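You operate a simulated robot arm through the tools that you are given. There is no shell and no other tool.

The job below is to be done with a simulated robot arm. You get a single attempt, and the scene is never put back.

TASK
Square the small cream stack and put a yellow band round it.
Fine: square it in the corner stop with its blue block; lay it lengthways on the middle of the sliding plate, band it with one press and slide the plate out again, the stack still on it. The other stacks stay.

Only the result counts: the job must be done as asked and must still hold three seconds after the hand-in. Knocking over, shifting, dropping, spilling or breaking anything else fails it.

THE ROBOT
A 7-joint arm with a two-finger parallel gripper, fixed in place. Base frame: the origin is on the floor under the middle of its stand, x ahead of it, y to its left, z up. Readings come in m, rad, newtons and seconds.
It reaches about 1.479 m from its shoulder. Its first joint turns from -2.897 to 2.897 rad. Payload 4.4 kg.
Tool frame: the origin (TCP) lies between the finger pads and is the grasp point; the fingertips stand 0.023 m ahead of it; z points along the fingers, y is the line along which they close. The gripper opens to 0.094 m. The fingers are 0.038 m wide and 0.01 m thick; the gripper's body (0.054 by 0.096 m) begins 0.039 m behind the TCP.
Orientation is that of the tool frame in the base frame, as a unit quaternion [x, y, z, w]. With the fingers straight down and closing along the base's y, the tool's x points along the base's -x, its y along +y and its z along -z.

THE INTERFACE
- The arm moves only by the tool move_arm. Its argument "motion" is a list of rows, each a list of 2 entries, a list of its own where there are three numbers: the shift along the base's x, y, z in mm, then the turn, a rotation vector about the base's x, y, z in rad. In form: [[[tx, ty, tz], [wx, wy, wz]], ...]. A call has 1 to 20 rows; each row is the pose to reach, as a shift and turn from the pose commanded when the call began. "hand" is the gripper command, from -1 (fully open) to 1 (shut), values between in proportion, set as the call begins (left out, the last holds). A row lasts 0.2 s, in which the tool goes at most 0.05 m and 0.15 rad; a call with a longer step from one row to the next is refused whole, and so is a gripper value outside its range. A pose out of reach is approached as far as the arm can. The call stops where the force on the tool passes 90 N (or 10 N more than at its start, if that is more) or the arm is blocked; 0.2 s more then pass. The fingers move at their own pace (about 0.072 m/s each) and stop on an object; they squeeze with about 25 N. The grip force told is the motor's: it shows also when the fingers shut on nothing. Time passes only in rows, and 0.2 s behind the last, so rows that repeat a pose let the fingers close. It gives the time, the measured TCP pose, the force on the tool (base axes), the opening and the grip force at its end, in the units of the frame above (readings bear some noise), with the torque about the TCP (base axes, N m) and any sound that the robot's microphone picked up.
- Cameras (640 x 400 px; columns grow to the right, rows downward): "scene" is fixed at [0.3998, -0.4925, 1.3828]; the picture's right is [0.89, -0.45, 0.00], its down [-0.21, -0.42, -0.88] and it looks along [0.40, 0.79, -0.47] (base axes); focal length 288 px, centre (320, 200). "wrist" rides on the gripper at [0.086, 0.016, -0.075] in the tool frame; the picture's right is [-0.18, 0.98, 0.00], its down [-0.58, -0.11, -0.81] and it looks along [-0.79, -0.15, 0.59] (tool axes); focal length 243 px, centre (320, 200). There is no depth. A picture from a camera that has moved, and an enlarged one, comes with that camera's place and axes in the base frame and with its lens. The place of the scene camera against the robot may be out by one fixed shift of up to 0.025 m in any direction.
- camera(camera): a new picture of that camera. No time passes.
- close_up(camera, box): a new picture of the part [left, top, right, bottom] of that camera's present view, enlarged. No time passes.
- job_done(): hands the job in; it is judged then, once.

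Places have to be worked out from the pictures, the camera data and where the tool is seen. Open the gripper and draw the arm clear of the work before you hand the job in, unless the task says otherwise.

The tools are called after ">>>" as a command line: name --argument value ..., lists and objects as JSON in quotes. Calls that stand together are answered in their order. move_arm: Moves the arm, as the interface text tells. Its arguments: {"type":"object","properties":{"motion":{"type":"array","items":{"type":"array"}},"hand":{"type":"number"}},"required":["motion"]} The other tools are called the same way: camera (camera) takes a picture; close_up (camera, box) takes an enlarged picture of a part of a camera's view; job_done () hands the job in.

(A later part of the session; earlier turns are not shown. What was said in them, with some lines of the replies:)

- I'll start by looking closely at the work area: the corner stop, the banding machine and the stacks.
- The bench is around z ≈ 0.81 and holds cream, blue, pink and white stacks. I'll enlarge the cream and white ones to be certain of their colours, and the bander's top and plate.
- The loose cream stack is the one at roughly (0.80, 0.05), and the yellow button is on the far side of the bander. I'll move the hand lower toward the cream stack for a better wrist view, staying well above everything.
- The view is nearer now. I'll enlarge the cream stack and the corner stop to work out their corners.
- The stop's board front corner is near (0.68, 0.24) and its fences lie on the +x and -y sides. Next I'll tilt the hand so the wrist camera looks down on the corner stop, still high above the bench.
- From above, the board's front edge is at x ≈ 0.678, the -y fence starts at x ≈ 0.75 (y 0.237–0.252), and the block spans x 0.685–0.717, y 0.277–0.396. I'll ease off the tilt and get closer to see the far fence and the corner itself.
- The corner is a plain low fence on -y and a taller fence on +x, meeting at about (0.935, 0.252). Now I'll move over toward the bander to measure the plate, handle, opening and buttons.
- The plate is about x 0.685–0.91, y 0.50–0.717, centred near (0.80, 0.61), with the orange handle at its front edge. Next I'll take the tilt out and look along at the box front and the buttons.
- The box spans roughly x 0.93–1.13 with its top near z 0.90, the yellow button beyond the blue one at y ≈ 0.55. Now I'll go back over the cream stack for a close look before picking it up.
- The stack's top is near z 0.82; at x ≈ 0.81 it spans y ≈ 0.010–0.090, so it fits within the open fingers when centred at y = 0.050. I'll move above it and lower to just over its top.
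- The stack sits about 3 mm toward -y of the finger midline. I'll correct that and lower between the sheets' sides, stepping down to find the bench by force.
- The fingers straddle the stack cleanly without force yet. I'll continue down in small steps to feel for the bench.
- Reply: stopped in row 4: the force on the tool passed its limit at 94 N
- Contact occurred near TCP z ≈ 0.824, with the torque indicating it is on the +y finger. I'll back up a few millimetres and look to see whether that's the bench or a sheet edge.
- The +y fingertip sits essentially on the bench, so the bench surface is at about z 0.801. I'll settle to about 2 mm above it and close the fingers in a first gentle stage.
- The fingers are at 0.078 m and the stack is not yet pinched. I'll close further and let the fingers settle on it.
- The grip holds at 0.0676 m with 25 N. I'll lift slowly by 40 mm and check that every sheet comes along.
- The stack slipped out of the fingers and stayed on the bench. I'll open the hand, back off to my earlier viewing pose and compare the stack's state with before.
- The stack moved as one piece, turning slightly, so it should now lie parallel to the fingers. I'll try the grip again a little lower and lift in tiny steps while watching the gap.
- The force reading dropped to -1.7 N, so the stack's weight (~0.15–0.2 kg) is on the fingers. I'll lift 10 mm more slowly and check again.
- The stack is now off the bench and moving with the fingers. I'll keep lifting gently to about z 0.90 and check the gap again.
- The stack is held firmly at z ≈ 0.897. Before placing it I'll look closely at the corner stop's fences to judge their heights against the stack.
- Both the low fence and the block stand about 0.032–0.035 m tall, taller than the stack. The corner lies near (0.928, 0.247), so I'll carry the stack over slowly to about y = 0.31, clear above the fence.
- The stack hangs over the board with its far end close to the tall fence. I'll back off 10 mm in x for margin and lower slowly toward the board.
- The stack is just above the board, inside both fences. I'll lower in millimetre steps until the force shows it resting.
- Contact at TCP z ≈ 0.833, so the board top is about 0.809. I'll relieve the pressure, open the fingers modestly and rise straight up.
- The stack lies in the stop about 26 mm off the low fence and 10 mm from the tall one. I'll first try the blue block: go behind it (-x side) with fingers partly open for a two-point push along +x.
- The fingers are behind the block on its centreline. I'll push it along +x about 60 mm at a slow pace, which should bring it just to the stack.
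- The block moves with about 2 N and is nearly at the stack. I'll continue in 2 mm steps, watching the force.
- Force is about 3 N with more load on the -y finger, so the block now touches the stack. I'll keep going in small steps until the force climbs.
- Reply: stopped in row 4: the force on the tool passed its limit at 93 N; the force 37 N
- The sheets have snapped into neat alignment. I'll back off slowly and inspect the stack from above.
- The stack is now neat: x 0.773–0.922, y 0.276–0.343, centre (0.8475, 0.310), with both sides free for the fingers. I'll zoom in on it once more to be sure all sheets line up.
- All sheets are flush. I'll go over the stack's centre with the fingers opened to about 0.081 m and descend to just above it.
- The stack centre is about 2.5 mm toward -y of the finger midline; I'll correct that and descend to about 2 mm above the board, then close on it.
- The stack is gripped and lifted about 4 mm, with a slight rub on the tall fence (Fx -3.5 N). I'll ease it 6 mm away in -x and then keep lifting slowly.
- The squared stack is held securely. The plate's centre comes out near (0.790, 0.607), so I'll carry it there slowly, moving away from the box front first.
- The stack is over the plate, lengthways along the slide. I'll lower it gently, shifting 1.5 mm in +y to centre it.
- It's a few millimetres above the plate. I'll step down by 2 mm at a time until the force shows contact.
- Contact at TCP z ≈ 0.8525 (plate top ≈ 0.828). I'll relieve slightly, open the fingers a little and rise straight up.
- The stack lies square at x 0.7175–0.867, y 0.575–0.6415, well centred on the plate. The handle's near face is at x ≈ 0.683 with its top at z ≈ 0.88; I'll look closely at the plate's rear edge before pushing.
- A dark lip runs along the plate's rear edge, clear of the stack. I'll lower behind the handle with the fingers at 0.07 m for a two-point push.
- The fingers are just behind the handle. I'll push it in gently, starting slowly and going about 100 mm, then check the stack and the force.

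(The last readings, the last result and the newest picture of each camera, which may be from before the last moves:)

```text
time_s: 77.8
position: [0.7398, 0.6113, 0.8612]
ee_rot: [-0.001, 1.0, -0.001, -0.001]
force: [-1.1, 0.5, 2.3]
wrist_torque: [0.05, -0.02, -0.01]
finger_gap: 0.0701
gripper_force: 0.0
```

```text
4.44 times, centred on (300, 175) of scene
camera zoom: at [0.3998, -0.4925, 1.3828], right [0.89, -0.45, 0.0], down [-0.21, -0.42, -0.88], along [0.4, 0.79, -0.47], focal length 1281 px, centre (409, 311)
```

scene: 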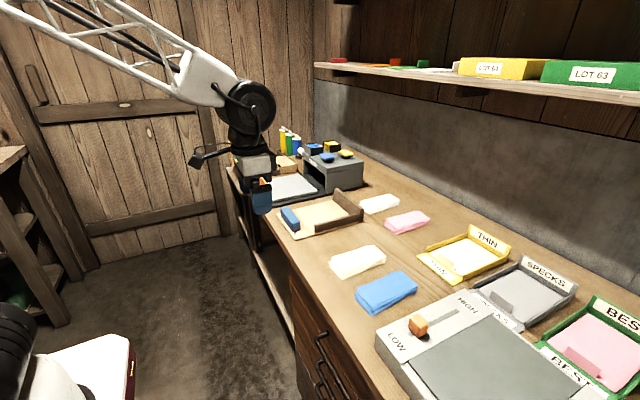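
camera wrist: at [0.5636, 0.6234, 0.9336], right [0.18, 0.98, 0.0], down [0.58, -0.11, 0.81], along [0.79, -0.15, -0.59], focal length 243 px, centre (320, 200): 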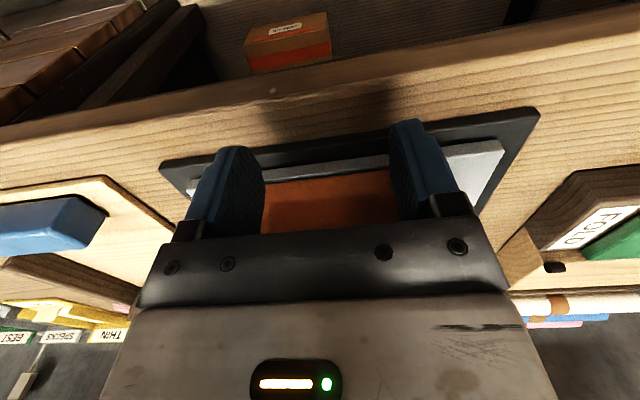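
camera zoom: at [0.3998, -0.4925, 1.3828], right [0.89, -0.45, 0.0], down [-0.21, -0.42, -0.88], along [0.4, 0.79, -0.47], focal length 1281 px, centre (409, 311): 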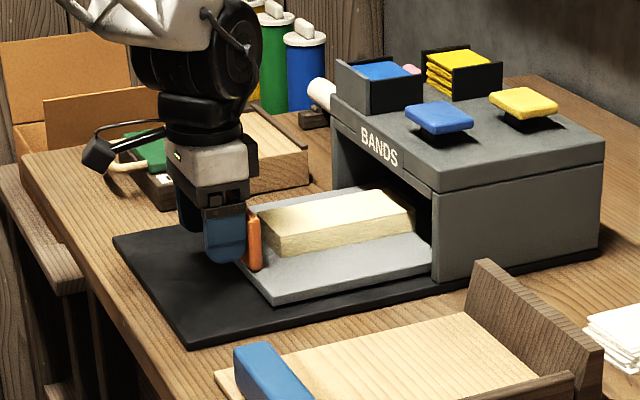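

The plate slides with little force and the stack rides along into the opening. I'll continue another 100 mm at the same pace.

>>> move_arm --motion '[[[2, 0, 0], [0, 0, 0]], [[5, 0, 0], [0, 0, 0]], [[10, 0, 0], [0, 0, 0]], [[16, 0, 0], [0, 0, 0]], [[22, 0, 0], [0, 0, 0]], [[28, 0, 0], [0, 0, 0]], [[34, 0, 0], [0, 0, 0]], [[40, 0, 0], [0, 0, 0]], [[46, 0, 0], [0, 0, 0]], [[52, 0, 0], [0, 0, 0]], [[58, 0, 0], [0, 0, 0]], [[64, 0, 0], [0, 0, 0]], [[70, 0, 0], [0, 0, 0]], [[76, 0, 0], [0, 0, 0]], [[82, 0, 0], [0, 0, 0]], [[87, 0, 0], [0, 0, 0]], [[91, 0, 0], [0, 0, 0]], [[94, 0, 0], [0, 0, 0]], [[95, 0, 0], [0, 0, 0]]]'

>>> close_up --camera "scene" --box '[230, 130, 370, 220]'

>>> camera --camera "wrist"

```text
time_s: 81.8
position: [0.8347, 0.6091, 0.8592]
ee_rot: [-0.001, 1.0, -0.001, 0.0]
force: [-1.2, 1.3, -0.3]
wrist_torque: [0.0, -0.01, -0.02]
finger_gap: 0.0695
gripper_force: 0.1
```

```text
4.44 times, centred on (300, 175) of scene
camera zoom: at [0.3998, -0.4925, 1.3828], right [0.89, -0.45, 0.0], down [-0.21, -0.42, -0.88], along [0.4, 0.79, -0.47], focal length 1281 px, centre (409, 311)
```

zoom: 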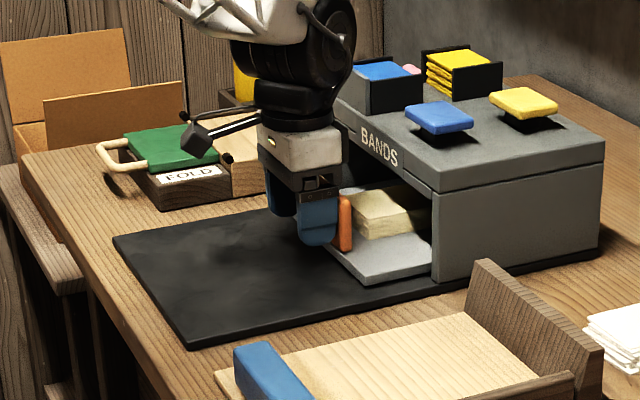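

```text
taken
camera wrist: at [0.7485, 0.6259, 0.9335], right [0.18, 0.98, 0.0], down [0.58, -0.11, 0.81], along [0.79, -0.15, -0.59], focal length 243 px, centre (320, 200)
```

wrist: 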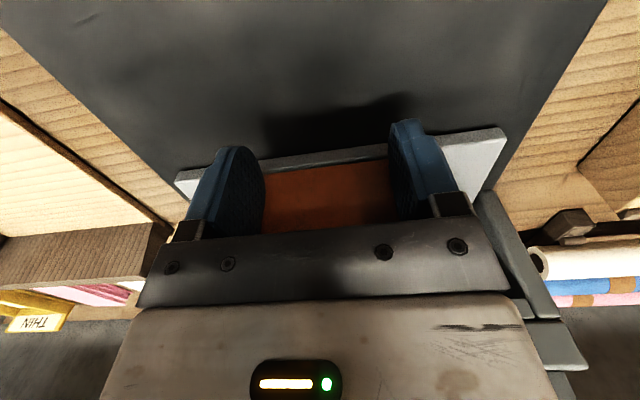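

The handle's near face is now at about x 0.853; the box front is near x 0.928 with its top around z 0.925. I'll keep pushing another 35 mm in smaller steps.

>>> move_arm --motion '[[[2, 0, 0], [0, 0, 0]], [[5, 0, 0], [0, 0, 0]], [[9, 0, 0], [0, 0, 0]], [[13, 0, 0], [0, 0, 0]], [[17, 0, 0], [0, 0, 0]], [[21, 0, 0], [0, 0, 0]], [[25, 0, 0], [0, 0, 0]], [[29, 0, 0], [0, 0, 0]], [[32, 0, 0], [0, 0, 0]], [[34, 0, 0], [0, 0, 0]], [[35, 0, 0], [0, 0, 0]]]'

>>> close_up --camera "scene" --box '[260, 130, 370, 210]'

>>> camera --camera "wrist"

```text
time_s: 83.2
position: [0.8499, 0.611, 0.8588]
ee_rot: [-0.001, 1.0, -0.003, -0.006]
force: [-35.3, -10.6, 14.1]
wrist_torque: [-0.04, -1.12, -0.86]
finger_gap: 0.071
gripper_force: 1.2
stopped in row 7: the force on the tool passed its limit at 105 N (the readings are from after the stop); the commanded pose is now the measured one
```

```text
5.00 times, centred on (315, 170) of scene
camera zoom: at [0.3998, -0.4925, 1.3828], right [0.89, -0.45, 0.0], down [-0.21, -0.42, -0.88], along [0.4, 0.79, -0.47], focal length 1441 px, centre (345, 350)
```

zoom: 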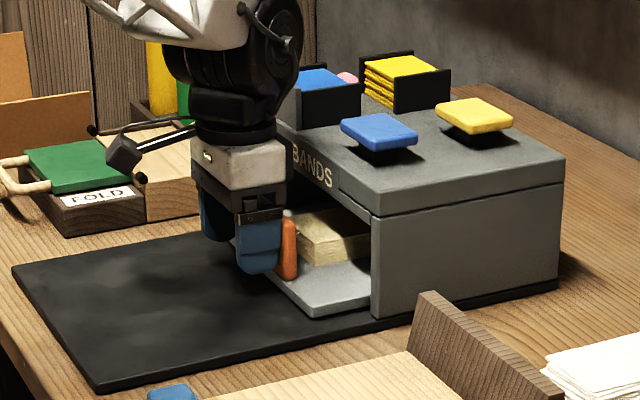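

```text
taken
camera wrist: at [0.7643, 0.6268, 0.9334], right [0.18, 0.98, -0.01], down [0.59, -0.1, 0.8], along [0.79, -0.15, -0.6], focal length 243 px, centre (320, 200)
```

wrist: 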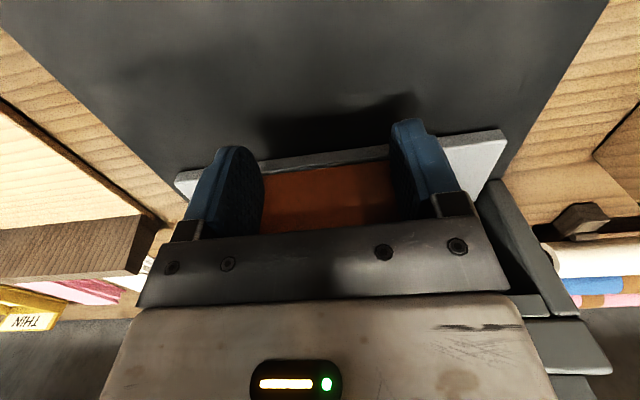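

The push met a firm stop after about 0.187 m of travel, with the force acting on the handle. I'll back off slightly and look into the opening from the front to confirm it's the end of travel.

>>> move_arm --motion '[[[-2, 0, 0], [0, 0, 0]], [[-6, 0, 0], [0, 0, 0]], [[-15, 0, 0], [0, 0, 0]], [[-30, 0, 10], [0, 0, 0]], [[-60, 0, 30], [0, 0, 0]], [[-95, 0, 50], [0, -0.1, 0]], [[-135, 0, 70], [0, -0.2, 0]], [[-175, 0, 85], [0, -0.3, 0]], [[-200, 0, 90], [0, -0.3, 0]], [[-200, 0, 90], [0, -0.3, 0]]]' --hand -1

>>> camera --camera "wrist"

>>> close_up --camera "wrist" --box '[230, 80, 430, 240]'

>>> close_up --camera "scene" --box '[260, 130, 370, 210]'

```text
time_s: 85.5
position: [0.651, 0.6096, 0.9481]
ee_rot: [0.0, 0.989, -0.002, 0.146]
force: [0.6, 0.6, 0.9]
wrist_torque: [-0.02, -0.02, -0.04]
finger_gap: 0.094
gripper_force: 0.0
```

```text
taken
camera wrist: at [0.5465, 0.6259, 0.994], right [0.18, 0.98, 0.05], down [0.33, -0.1, 0.94], along [0.93, -0.15, -0.34], focal length 243 px, centre (320, 200)
```

wrist: 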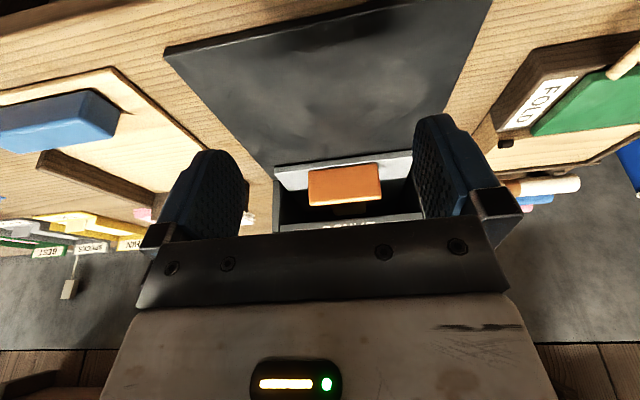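

```text
2.50 times, centred on (330, 160) of wrist
camera zoom: at [0.5465, 0.6259, 0.994], right [0.18, 0.98, 0.05], down [0.33, -0.1, 0.94], along [0.93, -0.15, -0.34], focal length 606 px, centre (295, 300)
```

zoom: 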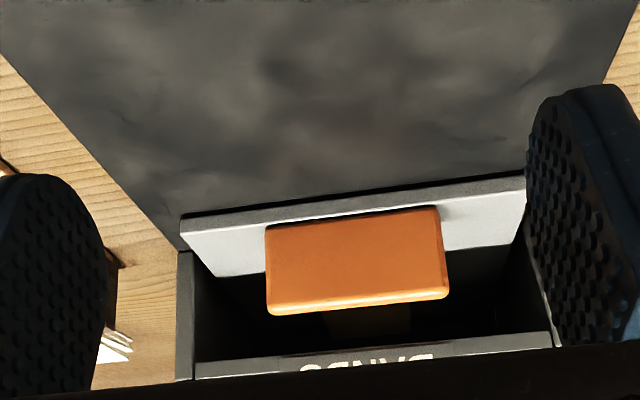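

```text
5.00 times, centred on (315, 170) of scene
camera zoom: at [0.3998, -0.4925, 1.3828], right [0.89, -0.45, 0.0], down [-0.21, -0.42, -0.88], along [0.4, 0.79, -0.47], focal length 1441 px, centre (345, 350)
```

zoom: 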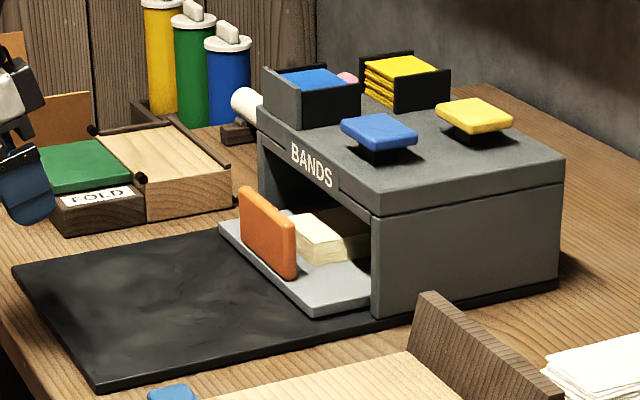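

The plate is square in its guides and fully in, the handle about 45 mm ahead of the box. The yellow button is near (1.064, 0.554) with its top around z 0.95, so I'll rise, straighten the hand, close the fingers and move above it.

>>> move_arm --motion '[[[0, 0, 40], [0, 0.1, 0]], [[0, 0, 80], [0, 0.2, 0]], [[10, 0, 120], [0, 0.293, 0]], [[35, -5, 150], [0, 0.293, 0]], [[80, -10, 152], [0, 0.293, 0]], [[125, -16, 152], [0, 0.293, 0]], [[170, -22, 152], [0, 0.293, 0]], [[215, -29, 152], [0, 0.293, 0]], [[260, -36, 152], [0, 0.293, 0]], [[305, -43, 152], [0, 0.293, 0]], [[350, -50, 152], [0, 0.293, 0]], [[390, -56, 150], [0, 0.293, 0]], [[413, -56, 140], [0, 0.293, 0]], [[413, -56, 132], [0, 0.293, 0]], [[413, -56, 132], [0, 0.293, 0]]]' --hand 1

>>> camera --camera "wrist"

>>> camera --camera "scene"

>>> close_up --camera "wrist" --box '[220, 0, 420, 150]'

```text
time_s: 88.7
position: [1.0647, 0.556, 1.0801]
ee_rot: [0.0, 1.0, -0.002, -0.001]
force: [-0.5, 0.7, -0.5]
wrist_torque: [0.0, 0.01, 0.0]
finger_gap: 0.0
gripper_force: 25.3
```

```text
taken
camera wrist: at [0.978, 0.5721, 1.1539], right [0.18, 0.98, -0.01], down [0.58, -0.1, 0.81], along [0.79, -0.15, -0.59], focal length 243 px, centre (320, 200)
```

wrist: 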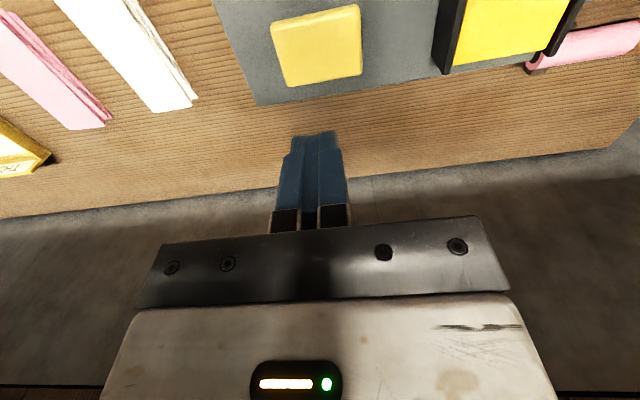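

```text
taken
```

scene: 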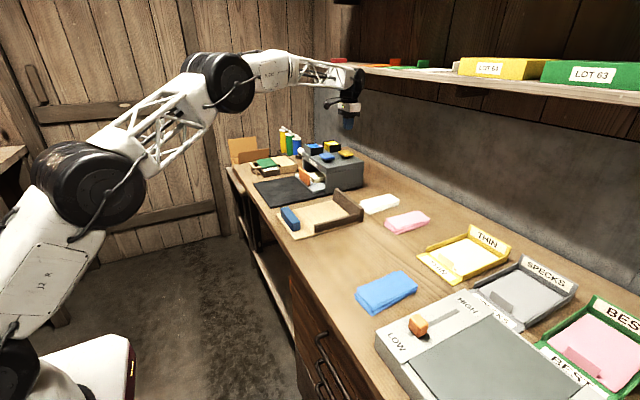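

```text
2.67 times, centred on (320, 75) of wrist
camera zoom: at [0.978, 0.5721, 1.1539], right [0.18, 0.98, -0.01], down [0.58, -0.1, 0.81], along [0.79, -0.15, -0.59], focal length 647 px, centre (320, 533)
```

zoom: 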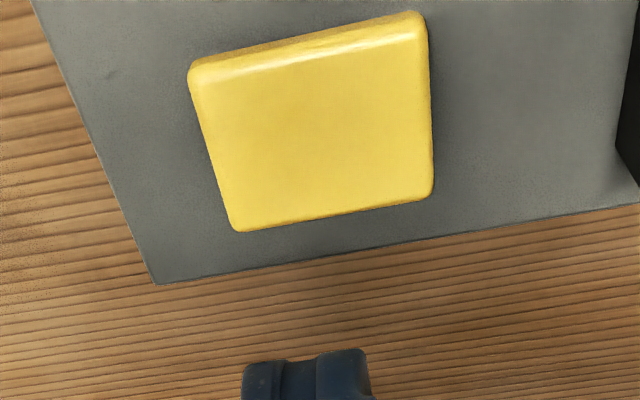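

The yellow button is directly beneath, centred near (1.059, 0.557). I'll shift 4 mm back and descend to just above it.

>>> move_arm --motion '[[[-2, 0, -20], [0, 0, 0]], [[-4, 0.5, -45], [0, 0, 0]], [[-4.5, 0.5, -70], [0, 0, 0]], [[-4.5, 0.5, -88], [0, 0, 0]], [[-4.5, 0.5, -95], [0, 0, 0]], [[-4.5, 0.5, -95], [0, 0, 0]]]' --hand 1

>>> close_up --camera "scene" --box '[300, 110, 380, 180]'

>>> camera --camera "wrist"

```text
time_s: 90.0
position: [1.0598, 0.5558, 0.9844]
ee_rot: [0.0, 1.0, -0.002, -0.001]
force: [-0.3, 0.0, 0.0]
wrist_torque: [-0.04, -0.01, -0.04]
finger_gap: 0.0001
gripper_force: 25.6
```

```text
5.71 times, centred on (340, 145) of scene
camera zoom: at [0.3998, -0.4925, 1.3828], right [0.89, -0.45, 0.0], down [-0.21, -0.42, -0.88], along [0.4, 0.79, -0.47], focal length 1647 px, centre (206, 514)
```

zoom: 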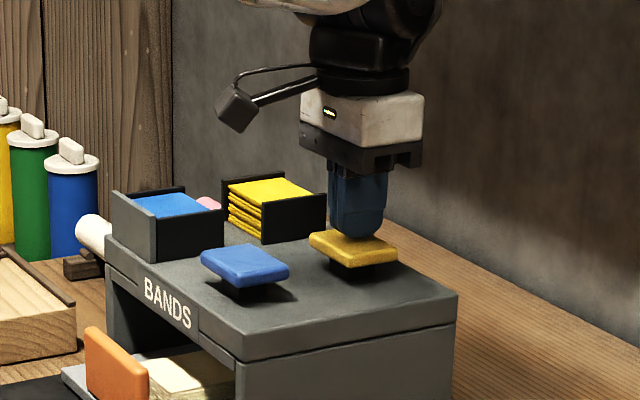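

```text
taken
camera wrist: at [0.9737, 0.5724, 1.0588], right [0.18, 0.98, -0.01], down [0.58, -0.1, 0.81], along [0.79, -0.15, -0.59], focal length 243 px, centre (320, 200)
```

wrist: 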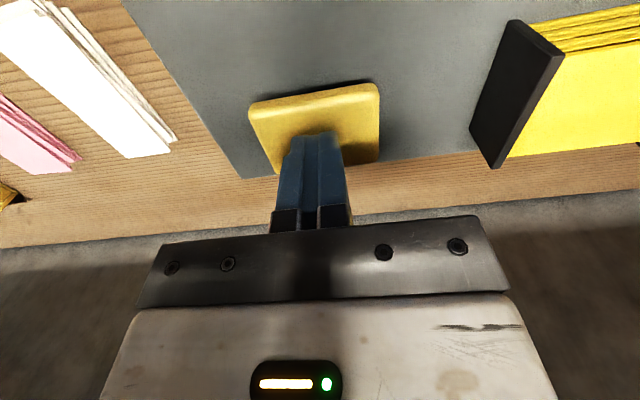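

The fingertips are just over the middle of the yellow button. I'll start the single press, moving down in 2 mm steps and watching force and sound.

>>> move_arm --motion '[[[0, 0, -2], [0, 0, 0]], [[0, 0, -4], [0, 0, 0]], [[0, 0, -6], [0, 0, 0]], [[0, 0, -8], [0, 0, 0]], [[0, 0, -10], [0, 0, 0]], [[0, 0, -12], [0, 0, 0]]]'

```text
time_s: 91.5
position: [1.0599, 0.5546, 0.9729]
ee_rot: [0.0, 1.0, -0.003, -0.001]
force: [-1.4, -0.2, 2.5]
wrist_torque: [0.04, -0.01, 0.02]
finger_gap: 0.0
gripper_force: 24.8
```

Contact is beginning (Fz 2.5 N at z 0.973). I'll continue the same press further down in small steps.

>>> move_arm --motion '[[[0, 0, -1.5], [0, 0, 0]], [[0, 0, -3], [0, 0, 0]], [[0, 0, -4.5], [0, 0, 0]], [[0, 0, -6], [0, 0, 0]], [[0, 0, -6], [0, 0, 0]]]'

```text
time_s: 92.7
position: [1.0606, 0.5543, 0.9673]
ee_rot: [-0.001, 1.0, -0.003, -0.001]
force: [1.5, -3.9, 8.0]
wrist_torque: [-0.08, -0.09, -0.09]
finger_gap: 0.0
gripper_force: 24.9
heard: click
```

A click was heard, so the press has registered. I'll release by going straight up and look at the machine.

>>> move_arm --motion '[[[0, 0, 6], [0, 0, 0]], [[0, 0, 16], [0, 0, 0]], [[0, 0, 35], [0, 0, 0]], [[0, 0, 70], [0, 0, 0]], [[0, 0, 110], [0, 0, 0]], [[0, 0, 130], [0, 0, 0]]]'

>>> close_up --camera "scene" --box '[280, 130, 370, 200]'

```text
time_s: 94.0
position: [1.0614, 0.5544, 1.0936]
ee_rot: [0.0, 1.0, -0.002, -0.001]
force: [-0.5, -0.4, -0.7]
wrist_torque: [0.03, 0.01, 0.0]
finger_gap: 0.0
gripper_force: 24.8
```

```text
5.71 times, centred on (325, 165) of scene
camera zoom: at [0.3998, -0.4925, 1.3828], right [0.89, -0.45, 0.0], down [-0.21, -0.42, -0.88], along [0.4, 0.79, -0.47], focal length 1647 px, centre (291, 400)
```

zoom: 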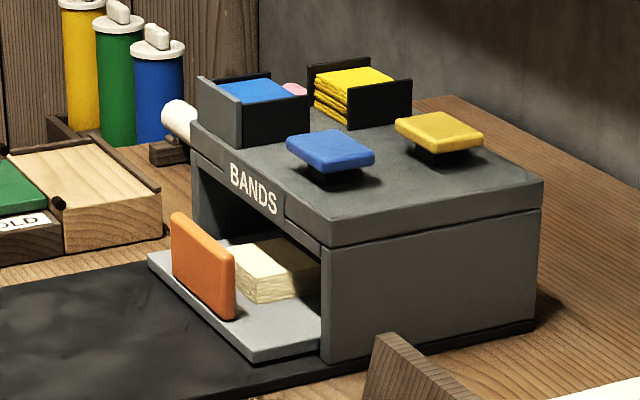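

The press registered once and nothing else moved. To pull the plate out I'll use one finger hooked behind the handle: open fully, turn the hand 90° about z, and go above the handle, well clear of the box.

>>> move_arm --motion '[[[-20, 5, 6], [0, 0, 0.14]], [[-45, 10, 6], [0, 0, 0.285]], [[-70, 15, 6], [0, 0, 0.43]], [[-95, 20, 6], [0, 0, 0.575]], [[-120, 25, 6], [0, 0, 0.72]], [[-145, 30, 6], [0, 0, 0.865]], [[-170, 36, 6], [0, 0, 1.01]], [[-195, 42, 6], [0, 0, 1.155]], [[-216, 48, 6], [0, 0, 1.3]], [[-230, 54, 6], [0, 0, 1.44]], [[-236, 54, 6], [0, 0, 1.571]], [[-236, 54, 6], [0, 0, 1.571]]]' --hand -1

>>> camera --camera "wrist"

>>> camera --camera "scene"

```text
time_s: 96.7
position: [0.822, 0.6057, 1.1052]
ee_rot: [0.707, -0.707, 0.003, -0.001]
force: [-0.5, 0.0, -0.3]
wrist_torque: [-0.01, -0.05, -0.01]
finger_gap: 0.0941
gripper_force: 0.1
```

```text
taken
camera wrist: at [0.8056, 0.5208, 1.1784], right [-0.98, 0.18, -0.01], down [0.1, 0.58, 0.81], along [0.15, 0.79, -0.59], focal length 243 px, centre (320, 200)
```

wrist: 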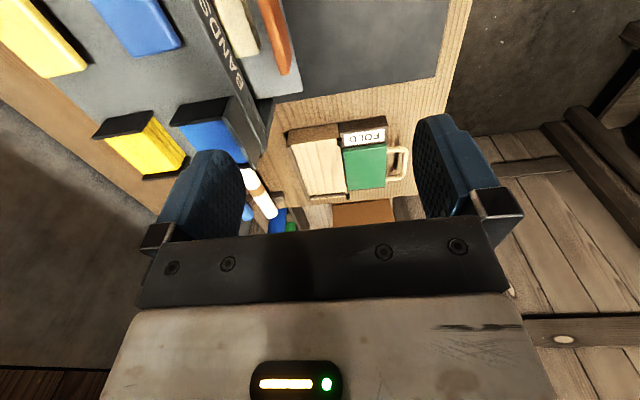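

```text
taken
```

scene: 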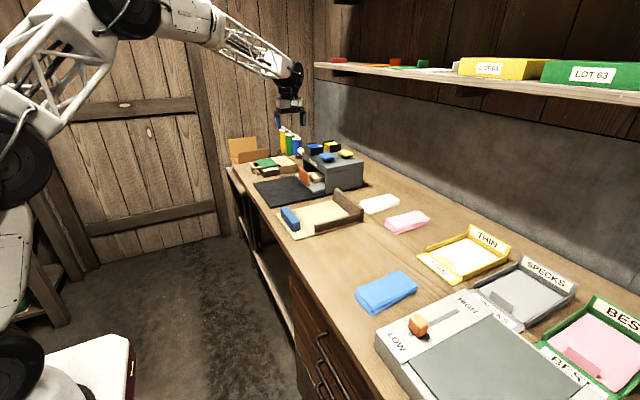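

The hand is turned; the handle (orange), stack end and box front are visible at the top of the wrist view. I'll enlarge that area to measure the gap behind the handle.

>>> close_up --camera "wrist" --box '[190, 0, 350, 110]'

```text
3.64 times, centred on (270, 55) of wrist
camera zoom: at [0.8056, 0.5208, 1.1784], right [-0.98, 0.18, -0.01], down [0.1, 0.58, 0.81], along [0.15, 0.79, -0.59], focal length 882 px, centre (502, 727)
```

zoom: 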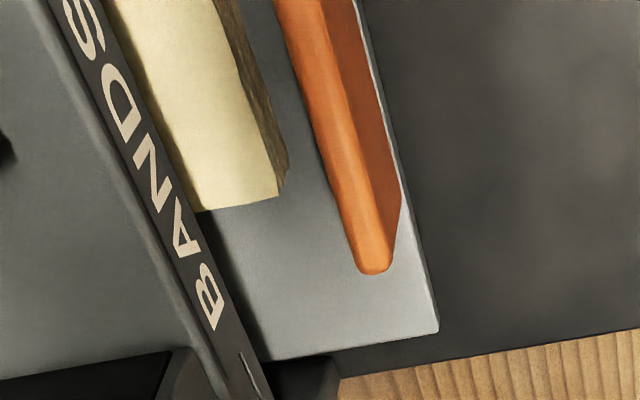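

The handle's top spans x 0.868–0.8805, the stack's end is at 0.906 and the lintel at about 0.922. I'll descend with the +x finger aimed at x ≈ 0.889–0.899, stopping first above the handle to check.

>>> move_arm --motion '[[[8, 1, -40], [0, 0, 0]], [[16, 2, -80], [0, 0, 0]], [[19, 2, -120], [0, 0, 0]], [[19, 2, -160], [0, 0, 0]], [[19, 2, -190], [0, 0, 0]], [[19, 2, -190], [0, 0, 0]]]' --hand -1

>>> camera --camera "wrist"

>>> close_up --camera "scene" --box '[270, 130, 350, 200]'

```text
time_s: 98.0
position: [0.8417, 0.6109, 0.9132]
ee_rot: [-0.707, 0.708, -0.003, 0.001]
force: [1.0, 0.3, -0.4]
wrist_torque: [0.0, -0.03, 0.01]
finger_gap: 0.0941
gripper_force: 0.1
```

```text
taken
camera wrist: at [0.8248, 0.5247, 0.988], right [-0.98, 0.18, -0.01], down [0.1, 0.58, 0.81], along [0.15, 0.79, -0.59], focal length 243 px, centre (320, 200)
```

wrist: 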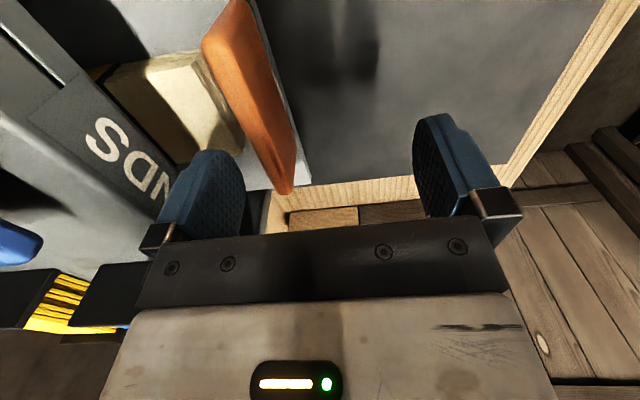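

```text
5.71 times, centred on (310, 165) of scene
camera zoom: at [0.3998, -0.4925, 1.3828], right [0.89, -0.45, 0.0], down [-0.21, -0.42, -0.88], along [0.4, 0.79, -0.47], focal length 1647 px, centre (377, 400)
```

zoom: 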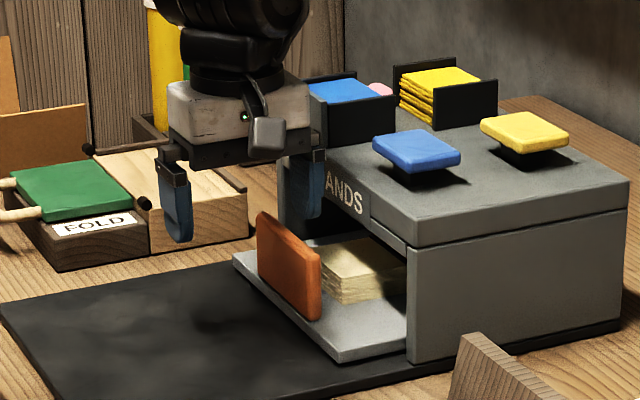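

The +x finger is lined up behind the handle with clear space on both sides, and a bit of yellow already shows on the stack. I'll lower another 28 mm so the finger hooks about 19 mm behind the handle.

>>> move_arm --motion '[[[0, -2, -6], [0, 0, 0]], [[0, -2, -13], [0, 0, 0]], [[0, -2, -20], [0, 0, 0]], [[0, -2, -26], [0, 0, 0]], [[0, -2, -29], [0, 0, 0]], [[0, -2, -29], [0, 0, 0]]]'

>>> camera --camera "wrist"

>>> close_up --camera "scene" --box '[270, 130, 350, 200]'

```text
time_s: 99.5
position: [0.8431, 0.608, 0.8825]
ee_rot: [-0.707, 0.707, -0.002, 0.0]
force: [-0.5, 0.7, 0.2]
wrist_torque: [0.0, 0.01, -0.02]
finger_gap: 0.094
gripper_force: 0.1
```

```text
taken
camera wrist: at [0.8265, 0.5216, 0.9571], right [-0.98, 0.18, -0.01], down [0.1, 0.58, 0.81], along [0.15, 0.79, -0.59], focal length 243 px, centre (320, 200)
```

wrist: 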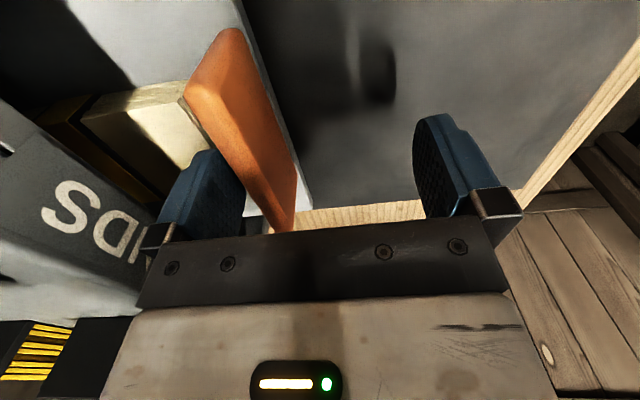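

```text
5.71 times, centred on (310, 165) of scene
camera zoom: at [0.3998, -0.4925, 1.3828], right [0.89, -0.45, 0.0], down [-0.21, -0.42, -0.88], along [0.4, 0.79, -0.47], focal length 1647 px, centre (377, 400)
```

zoom: 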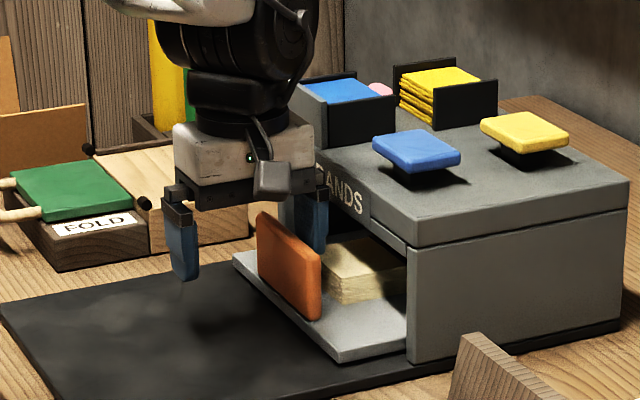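

The finger sits cleanly behind the handle. I'll pull in -x with a gentle start, first about 100 mm.

>>> move_arm --motion '[[[-3, 0, 0], [0, 0, 0]], [[-6, 0, 0], [0, 0, 0]], [[-8, 0, 0], [0, 0, 0]], [[-10, 0, 0], [0, 0, 0]], [[-12, 0, 0], [0, 0, 0]], [[-15, 0, 0], [0, 0, 0]], [[-19, 0, 0], [0, 0, 0]], [[-24, 0, 0], [0, 0, 0]], [[-30, 0, 0], [0, 0, 0]], [[-36, 0, 0], [0, 0, 0]], [[-42, 0, 0], [0, 0, 0]], [[-48, 0, 0], [0, 0, 0]], [[-54, 0, 0], [0, 0, 0]], [[-60, 0, 0], [0, 0, 0]], [[-66, 0, 0], [0, 0, 0]], [[-72, 0, 0], [0, 0, 0]], [[-78, 0, 0], [0, 0, 0]], [[-82, 0, 0], [0, 0, 0]], [[-85, 0, 0], [0, 0, 0]], [[-86, 0, 0], [0, 0, 0]]]'

>>> close_up --camera "scene" --box '[240, 130, 350, 210]'

>>> camera --camera "wrist"

```text
time_s: 103.7
position: [0.7563, 0.6093, 0.8845]
ee_rot: [-0.707, 0.707, -0.002, 0.001]
force: [0.7, 1.0, -0.2]
wrist_torque: [0.02, 0.01, 0.01]
finger_gap: 0.0938
gripper_force: 0.1
```

```text
5.00 times, centred on (295, 170) of scene
camera zoom: at [0.3998, -0.4925, 1.3828], right [0.89, -0.45, 0.0], down [-0.21, -0.42, -0.88], along [0.4, 0.79, -0.47], focal length 1441 px, centre (445, 350)
```

zoom: 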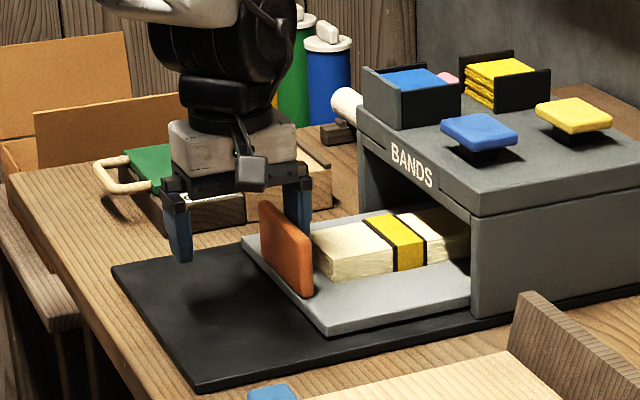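

```text
taken
camera wrist: at [0.7403, 0.5222, 0.9585], right [-0.98, 0.18, -0.01], down [0.1, 0.58, 0.81], along [0.15, 0.79, -0.59], focal length 243 px, centre (320, 200)
```

wrist: 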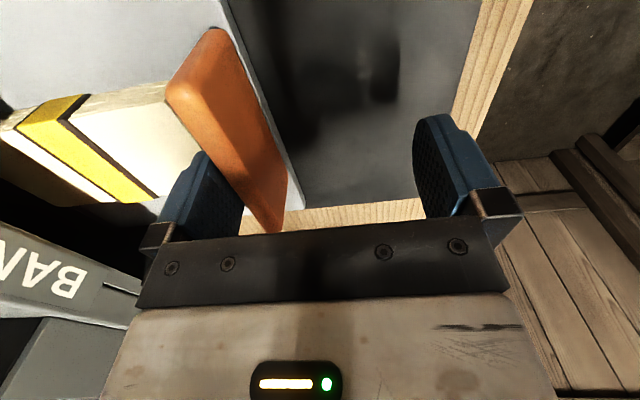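

The yellow band is round the middle of the stack and the plate is coming out smoothly. I'll pull another 98 mm, then finish in small steps.

>>> move_arm --motion '[[[-2, 0, 0], [0, 0, 0]], [[-5, 0, 0], [0, 0, 0]], [[-9, 0, 0], [0, 0, 0]], [[-14, 0, 0], [0, 0, 0]], [[-20, 0, 0], [0, 0, 0]], [[-26, 0, 0], [0, 0, 0]], [[-32, 0, 0], [0, 0, 0]], [[-38, 0, 0], [0, 0, 0]], [[-44, 0, 0], [0, 0, 0]], [[-50, 0, 0], [0, 0, 0]], [[-56, 0, 0], [0, 0, 0]], [[-62, 0, 0], [0, 0, 0]], [[-68, 0, 0], [0, 0, 0]], [[-74, 0, 0], [0, 0, 0]], [[-80, 0, 0], [0, 0, 0]], [[-86, 0, 0], [0, 0, 0]], [[-91, 0, 0], [0, 0, 0]], [[-95, 0, 0], [0, 0, 0]], [[-97, 0, 0], [0, 0, 0]], [[-98, 0, 0], [0, 0, 0]]]'

>>> close_up --camera "scene" --box '[230, 130, 340, 210]'

```text
time_s: 107.8
position: [0.6582, 0.6084, 0.8839]
ee_rot: [-0.707, 0.707, -0.002, 0.001]
force: [1.5, -0.6, -0.5]
wrist_torque: [-0.01, -0.03, 0.0]
finger_gap: 0.0938
gripper_force: 0.1
```

```text
5.00 times, centred on (285, 170) of scene
camera zoom: at [0.3998, -0.4925, 1.3828], right [0.89, -0.45, 0.0], down [-0.21, -0.42, -0.88], along [0.4, 0.79, -0.47], focal length 1441 px, centre (495, 350)
```

zoom: 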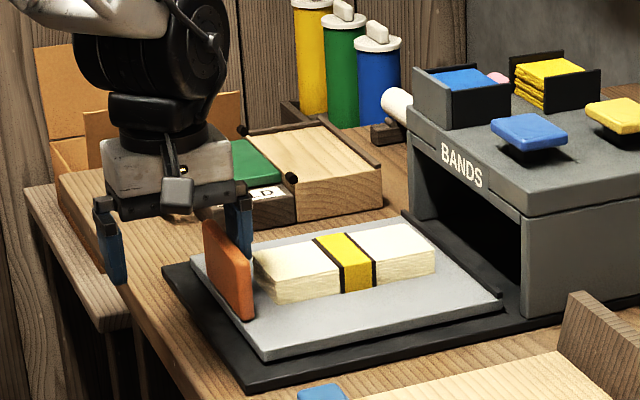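

About 10 mm of travel remains to the original position. I'll continue in 2 mm steps and stop when resistance shows.

>>> move_arm --motion '[[[-1.5, 0, 0], [0, 0, 0]], [[-3, 0, 0], [0, 0, 0]], [[-4.5, 0, 0], [0, 0, 0]], [[-6, 0, 0], [0, 0, 0]], [[-6, 0, 0], [0, 0, 0]]]'

>>> move_arm --motion '[[[-1, 0, 0], [0, 0, 0]], [[-2, 0, 0], [0, 0, 0]], [[-3, 0, 0], [0, 0, 0]], [[-3, 0, 0], [0, 0, 0]]]'

```text
time_s: 109.0
position: [0.6531, 0.6082, 0.8834]
ee_rot: [-0.707, 0.707, -0.002, 0.001]
force: [0.8, -0.5, -0.3]
wrist_torque: [-0.01, 0.0, 0.03]
finger_gap: 0.0939
gripper_force: 0.1
```

```text
time_s: 110.0
position: [0.6504, 0.6073, 0.8826]
ee_rot: [-0.707, 0.708, -0.002, 0.001]
force: [0.2, -0.3, -0.1]
wrist_torque: [0.02, 0.01, -0.01]
finger_gap: 0.0939
gripper_force: 0.0
```

Still free-moving. I'll continue a few millimetres further, watching for the stop.

>>> move_arm --motion '[[[-1, 0, 0], [0, 0, 0]], [[-2, 0, 0], [0, 0, 0]], [[-3, 0, 0], [0, 0, 0]], [[-3, 0, 0], [0, 0, 0]]]'

>>> move_arm --motion '[[[-1, 0, 0], [0, 0, 0]], [[-2, 0, 0], [0, 0, 0]], [[-2, 0, 0], [0, 0, 0]]]'

>>> close_up --camera "scene" --box '[230, 130, 340, 210]'

```text
time_s: 111.0
position: [0.6468, 0.6072, 0.8834]
ee_rot: [-0.707, 0.707, -0.002, 0.001]
force: [-0.1, 0.7, 0.6]
wrist_torque: [0.0, 0.0, 0.0]
finger_gap: 0.0938
gripper_force: 0.1
```

```text
time_s: 111.8
position: [0.6457, 0.6083, 0.8831]
ee_rot: [0.707, -0.707, 0.003, -0.001]
force: [35.5, -14.8, -4.8]
wrist_torque: [-0.05, 0.08, -0.35]
finger_gap: 0.094
gripper_force: 0.5
```

```text
5.00 times, centred on (285, 170) of scene
camera zoom: at [0.3998, -0.4925, 1.3828], right [0.89, -0.45, 0.0], down [-0.21, -0.42, -0.88], along [0.4, 0.79, -0.47], focal length 1441 px, centre (495, 350)
```

zoom: 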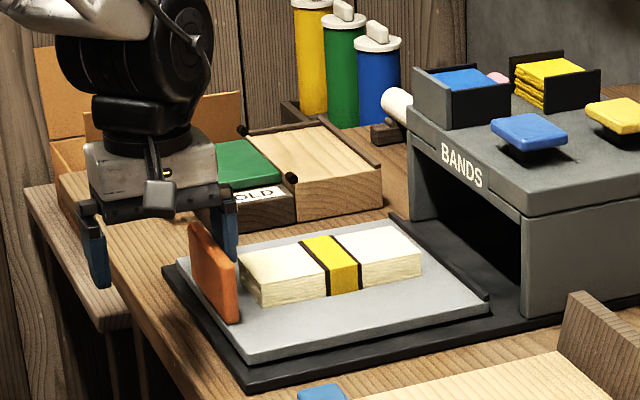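

The firm 35 N reading shows the plate is back at its outer stop. I'll ease off 4 mm, lift straight up clear of the handle, and inspect.

>>> move_arm --motion '[[[2, 0, 0], [0, 0, 0]], [[4, 0, 0], [0, 0, 0]], [[4, 0, 8], [0, 0, 0]], [[4, 0, 22], [0, 0, 0]], [[4, 0, 45], [0, 0, 0]], [[4, 0, 85], [0, 0, 0]], [[4, 0, 130], [0, 0, 0]], [[-10, 0, 170], [0, 0, 0]], [[-40, 0, 200], [0, 0, 0]], [[-60, 0, 220], [0, 0, 0]], [[-60, 0, 220], [0, 0, 0]]]'

>>> close_up --camera "scene" --box '[230, 130, 370, 220]'

>>> camera --camera "scene"

>>> camera --camera "wrist"

```text
time_s: 114.2
position: [0.5849, 0.6098, 1.1072]
ee_rot: [0.707, -0.707, 0.003, -0.001]
force: [0.1, 0.0, -0.1]
wrist_torque: [0.02, -0.03, -0.01]
finger_gap: 0.094
gripper_force: 0.1
```

```text
4.44 times, centred on (300, 175) of scene
camera zoom: at [0.3998, -0.4925, 1.3828], right [0.89, -0.45, 0.0], down [-0.21, -0.42, -0.88], along [0.4, 0.79, -0.47], focal length 1281 px, centre (409, 311)
```

zoom: 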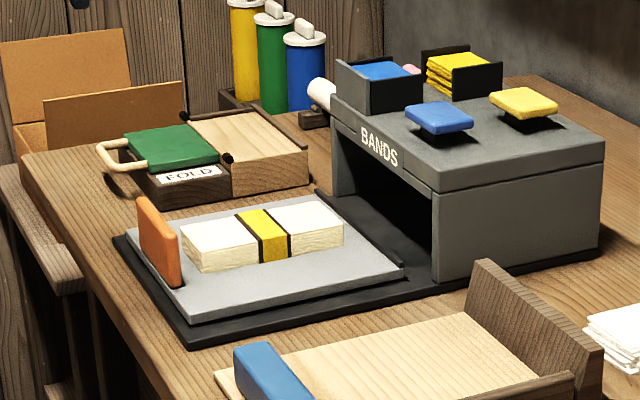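

```text
taken
```

scene: 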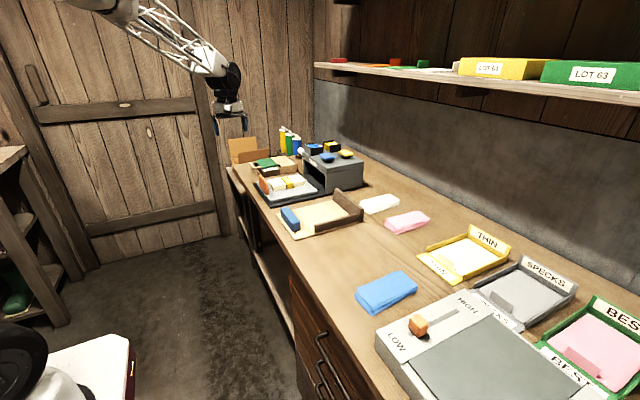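

```text
taken
camera wrist: at [0.569, 0.523, 1.1815], right [-0.98, 0.18, -0.01], down [0.1, 0.58, 0.81], along [0.15, 0.79, -0.59], focal length 243 px, centre (320, 200)
```

wrist: 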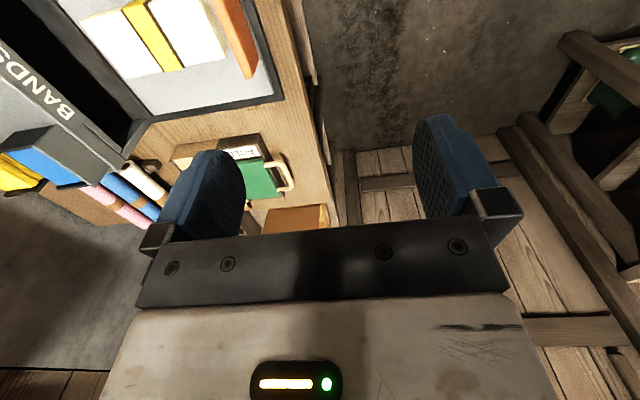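

The cream stack is squared and banded in yellow, and lies in the middle of the plate, which is fully out. The other stacks and the block look as they did at the start, and the gripper is open and well clear, so I'm handing the job in.

>>> job_done

```text
The job is handed in.
```

The small cream stack is squared, has a yellow band round its middle, and lies lengthways on the middle of the sliding plate, which is back at its outer stop. I've handed the job in.

- **Squaring:** I set the stack in the corner stop and pushed the blue block along until the stack met the tall fence, which brought the sheets flush. The stack never touched the low side fence; it sat about 2.5 cm away so I could grip it again.
- **Banding:** I pressed the yellow button once and heard one click.
- **First grip:** My first attempt to pick up the stack slipped. It stayed on the bench with only a slight turn, and the second grip held.
- **Everything else:** In the last pictures the blue, pink and white stacks and the blue block look as they did at the start. The gripper is open and the arm is clear of the work.
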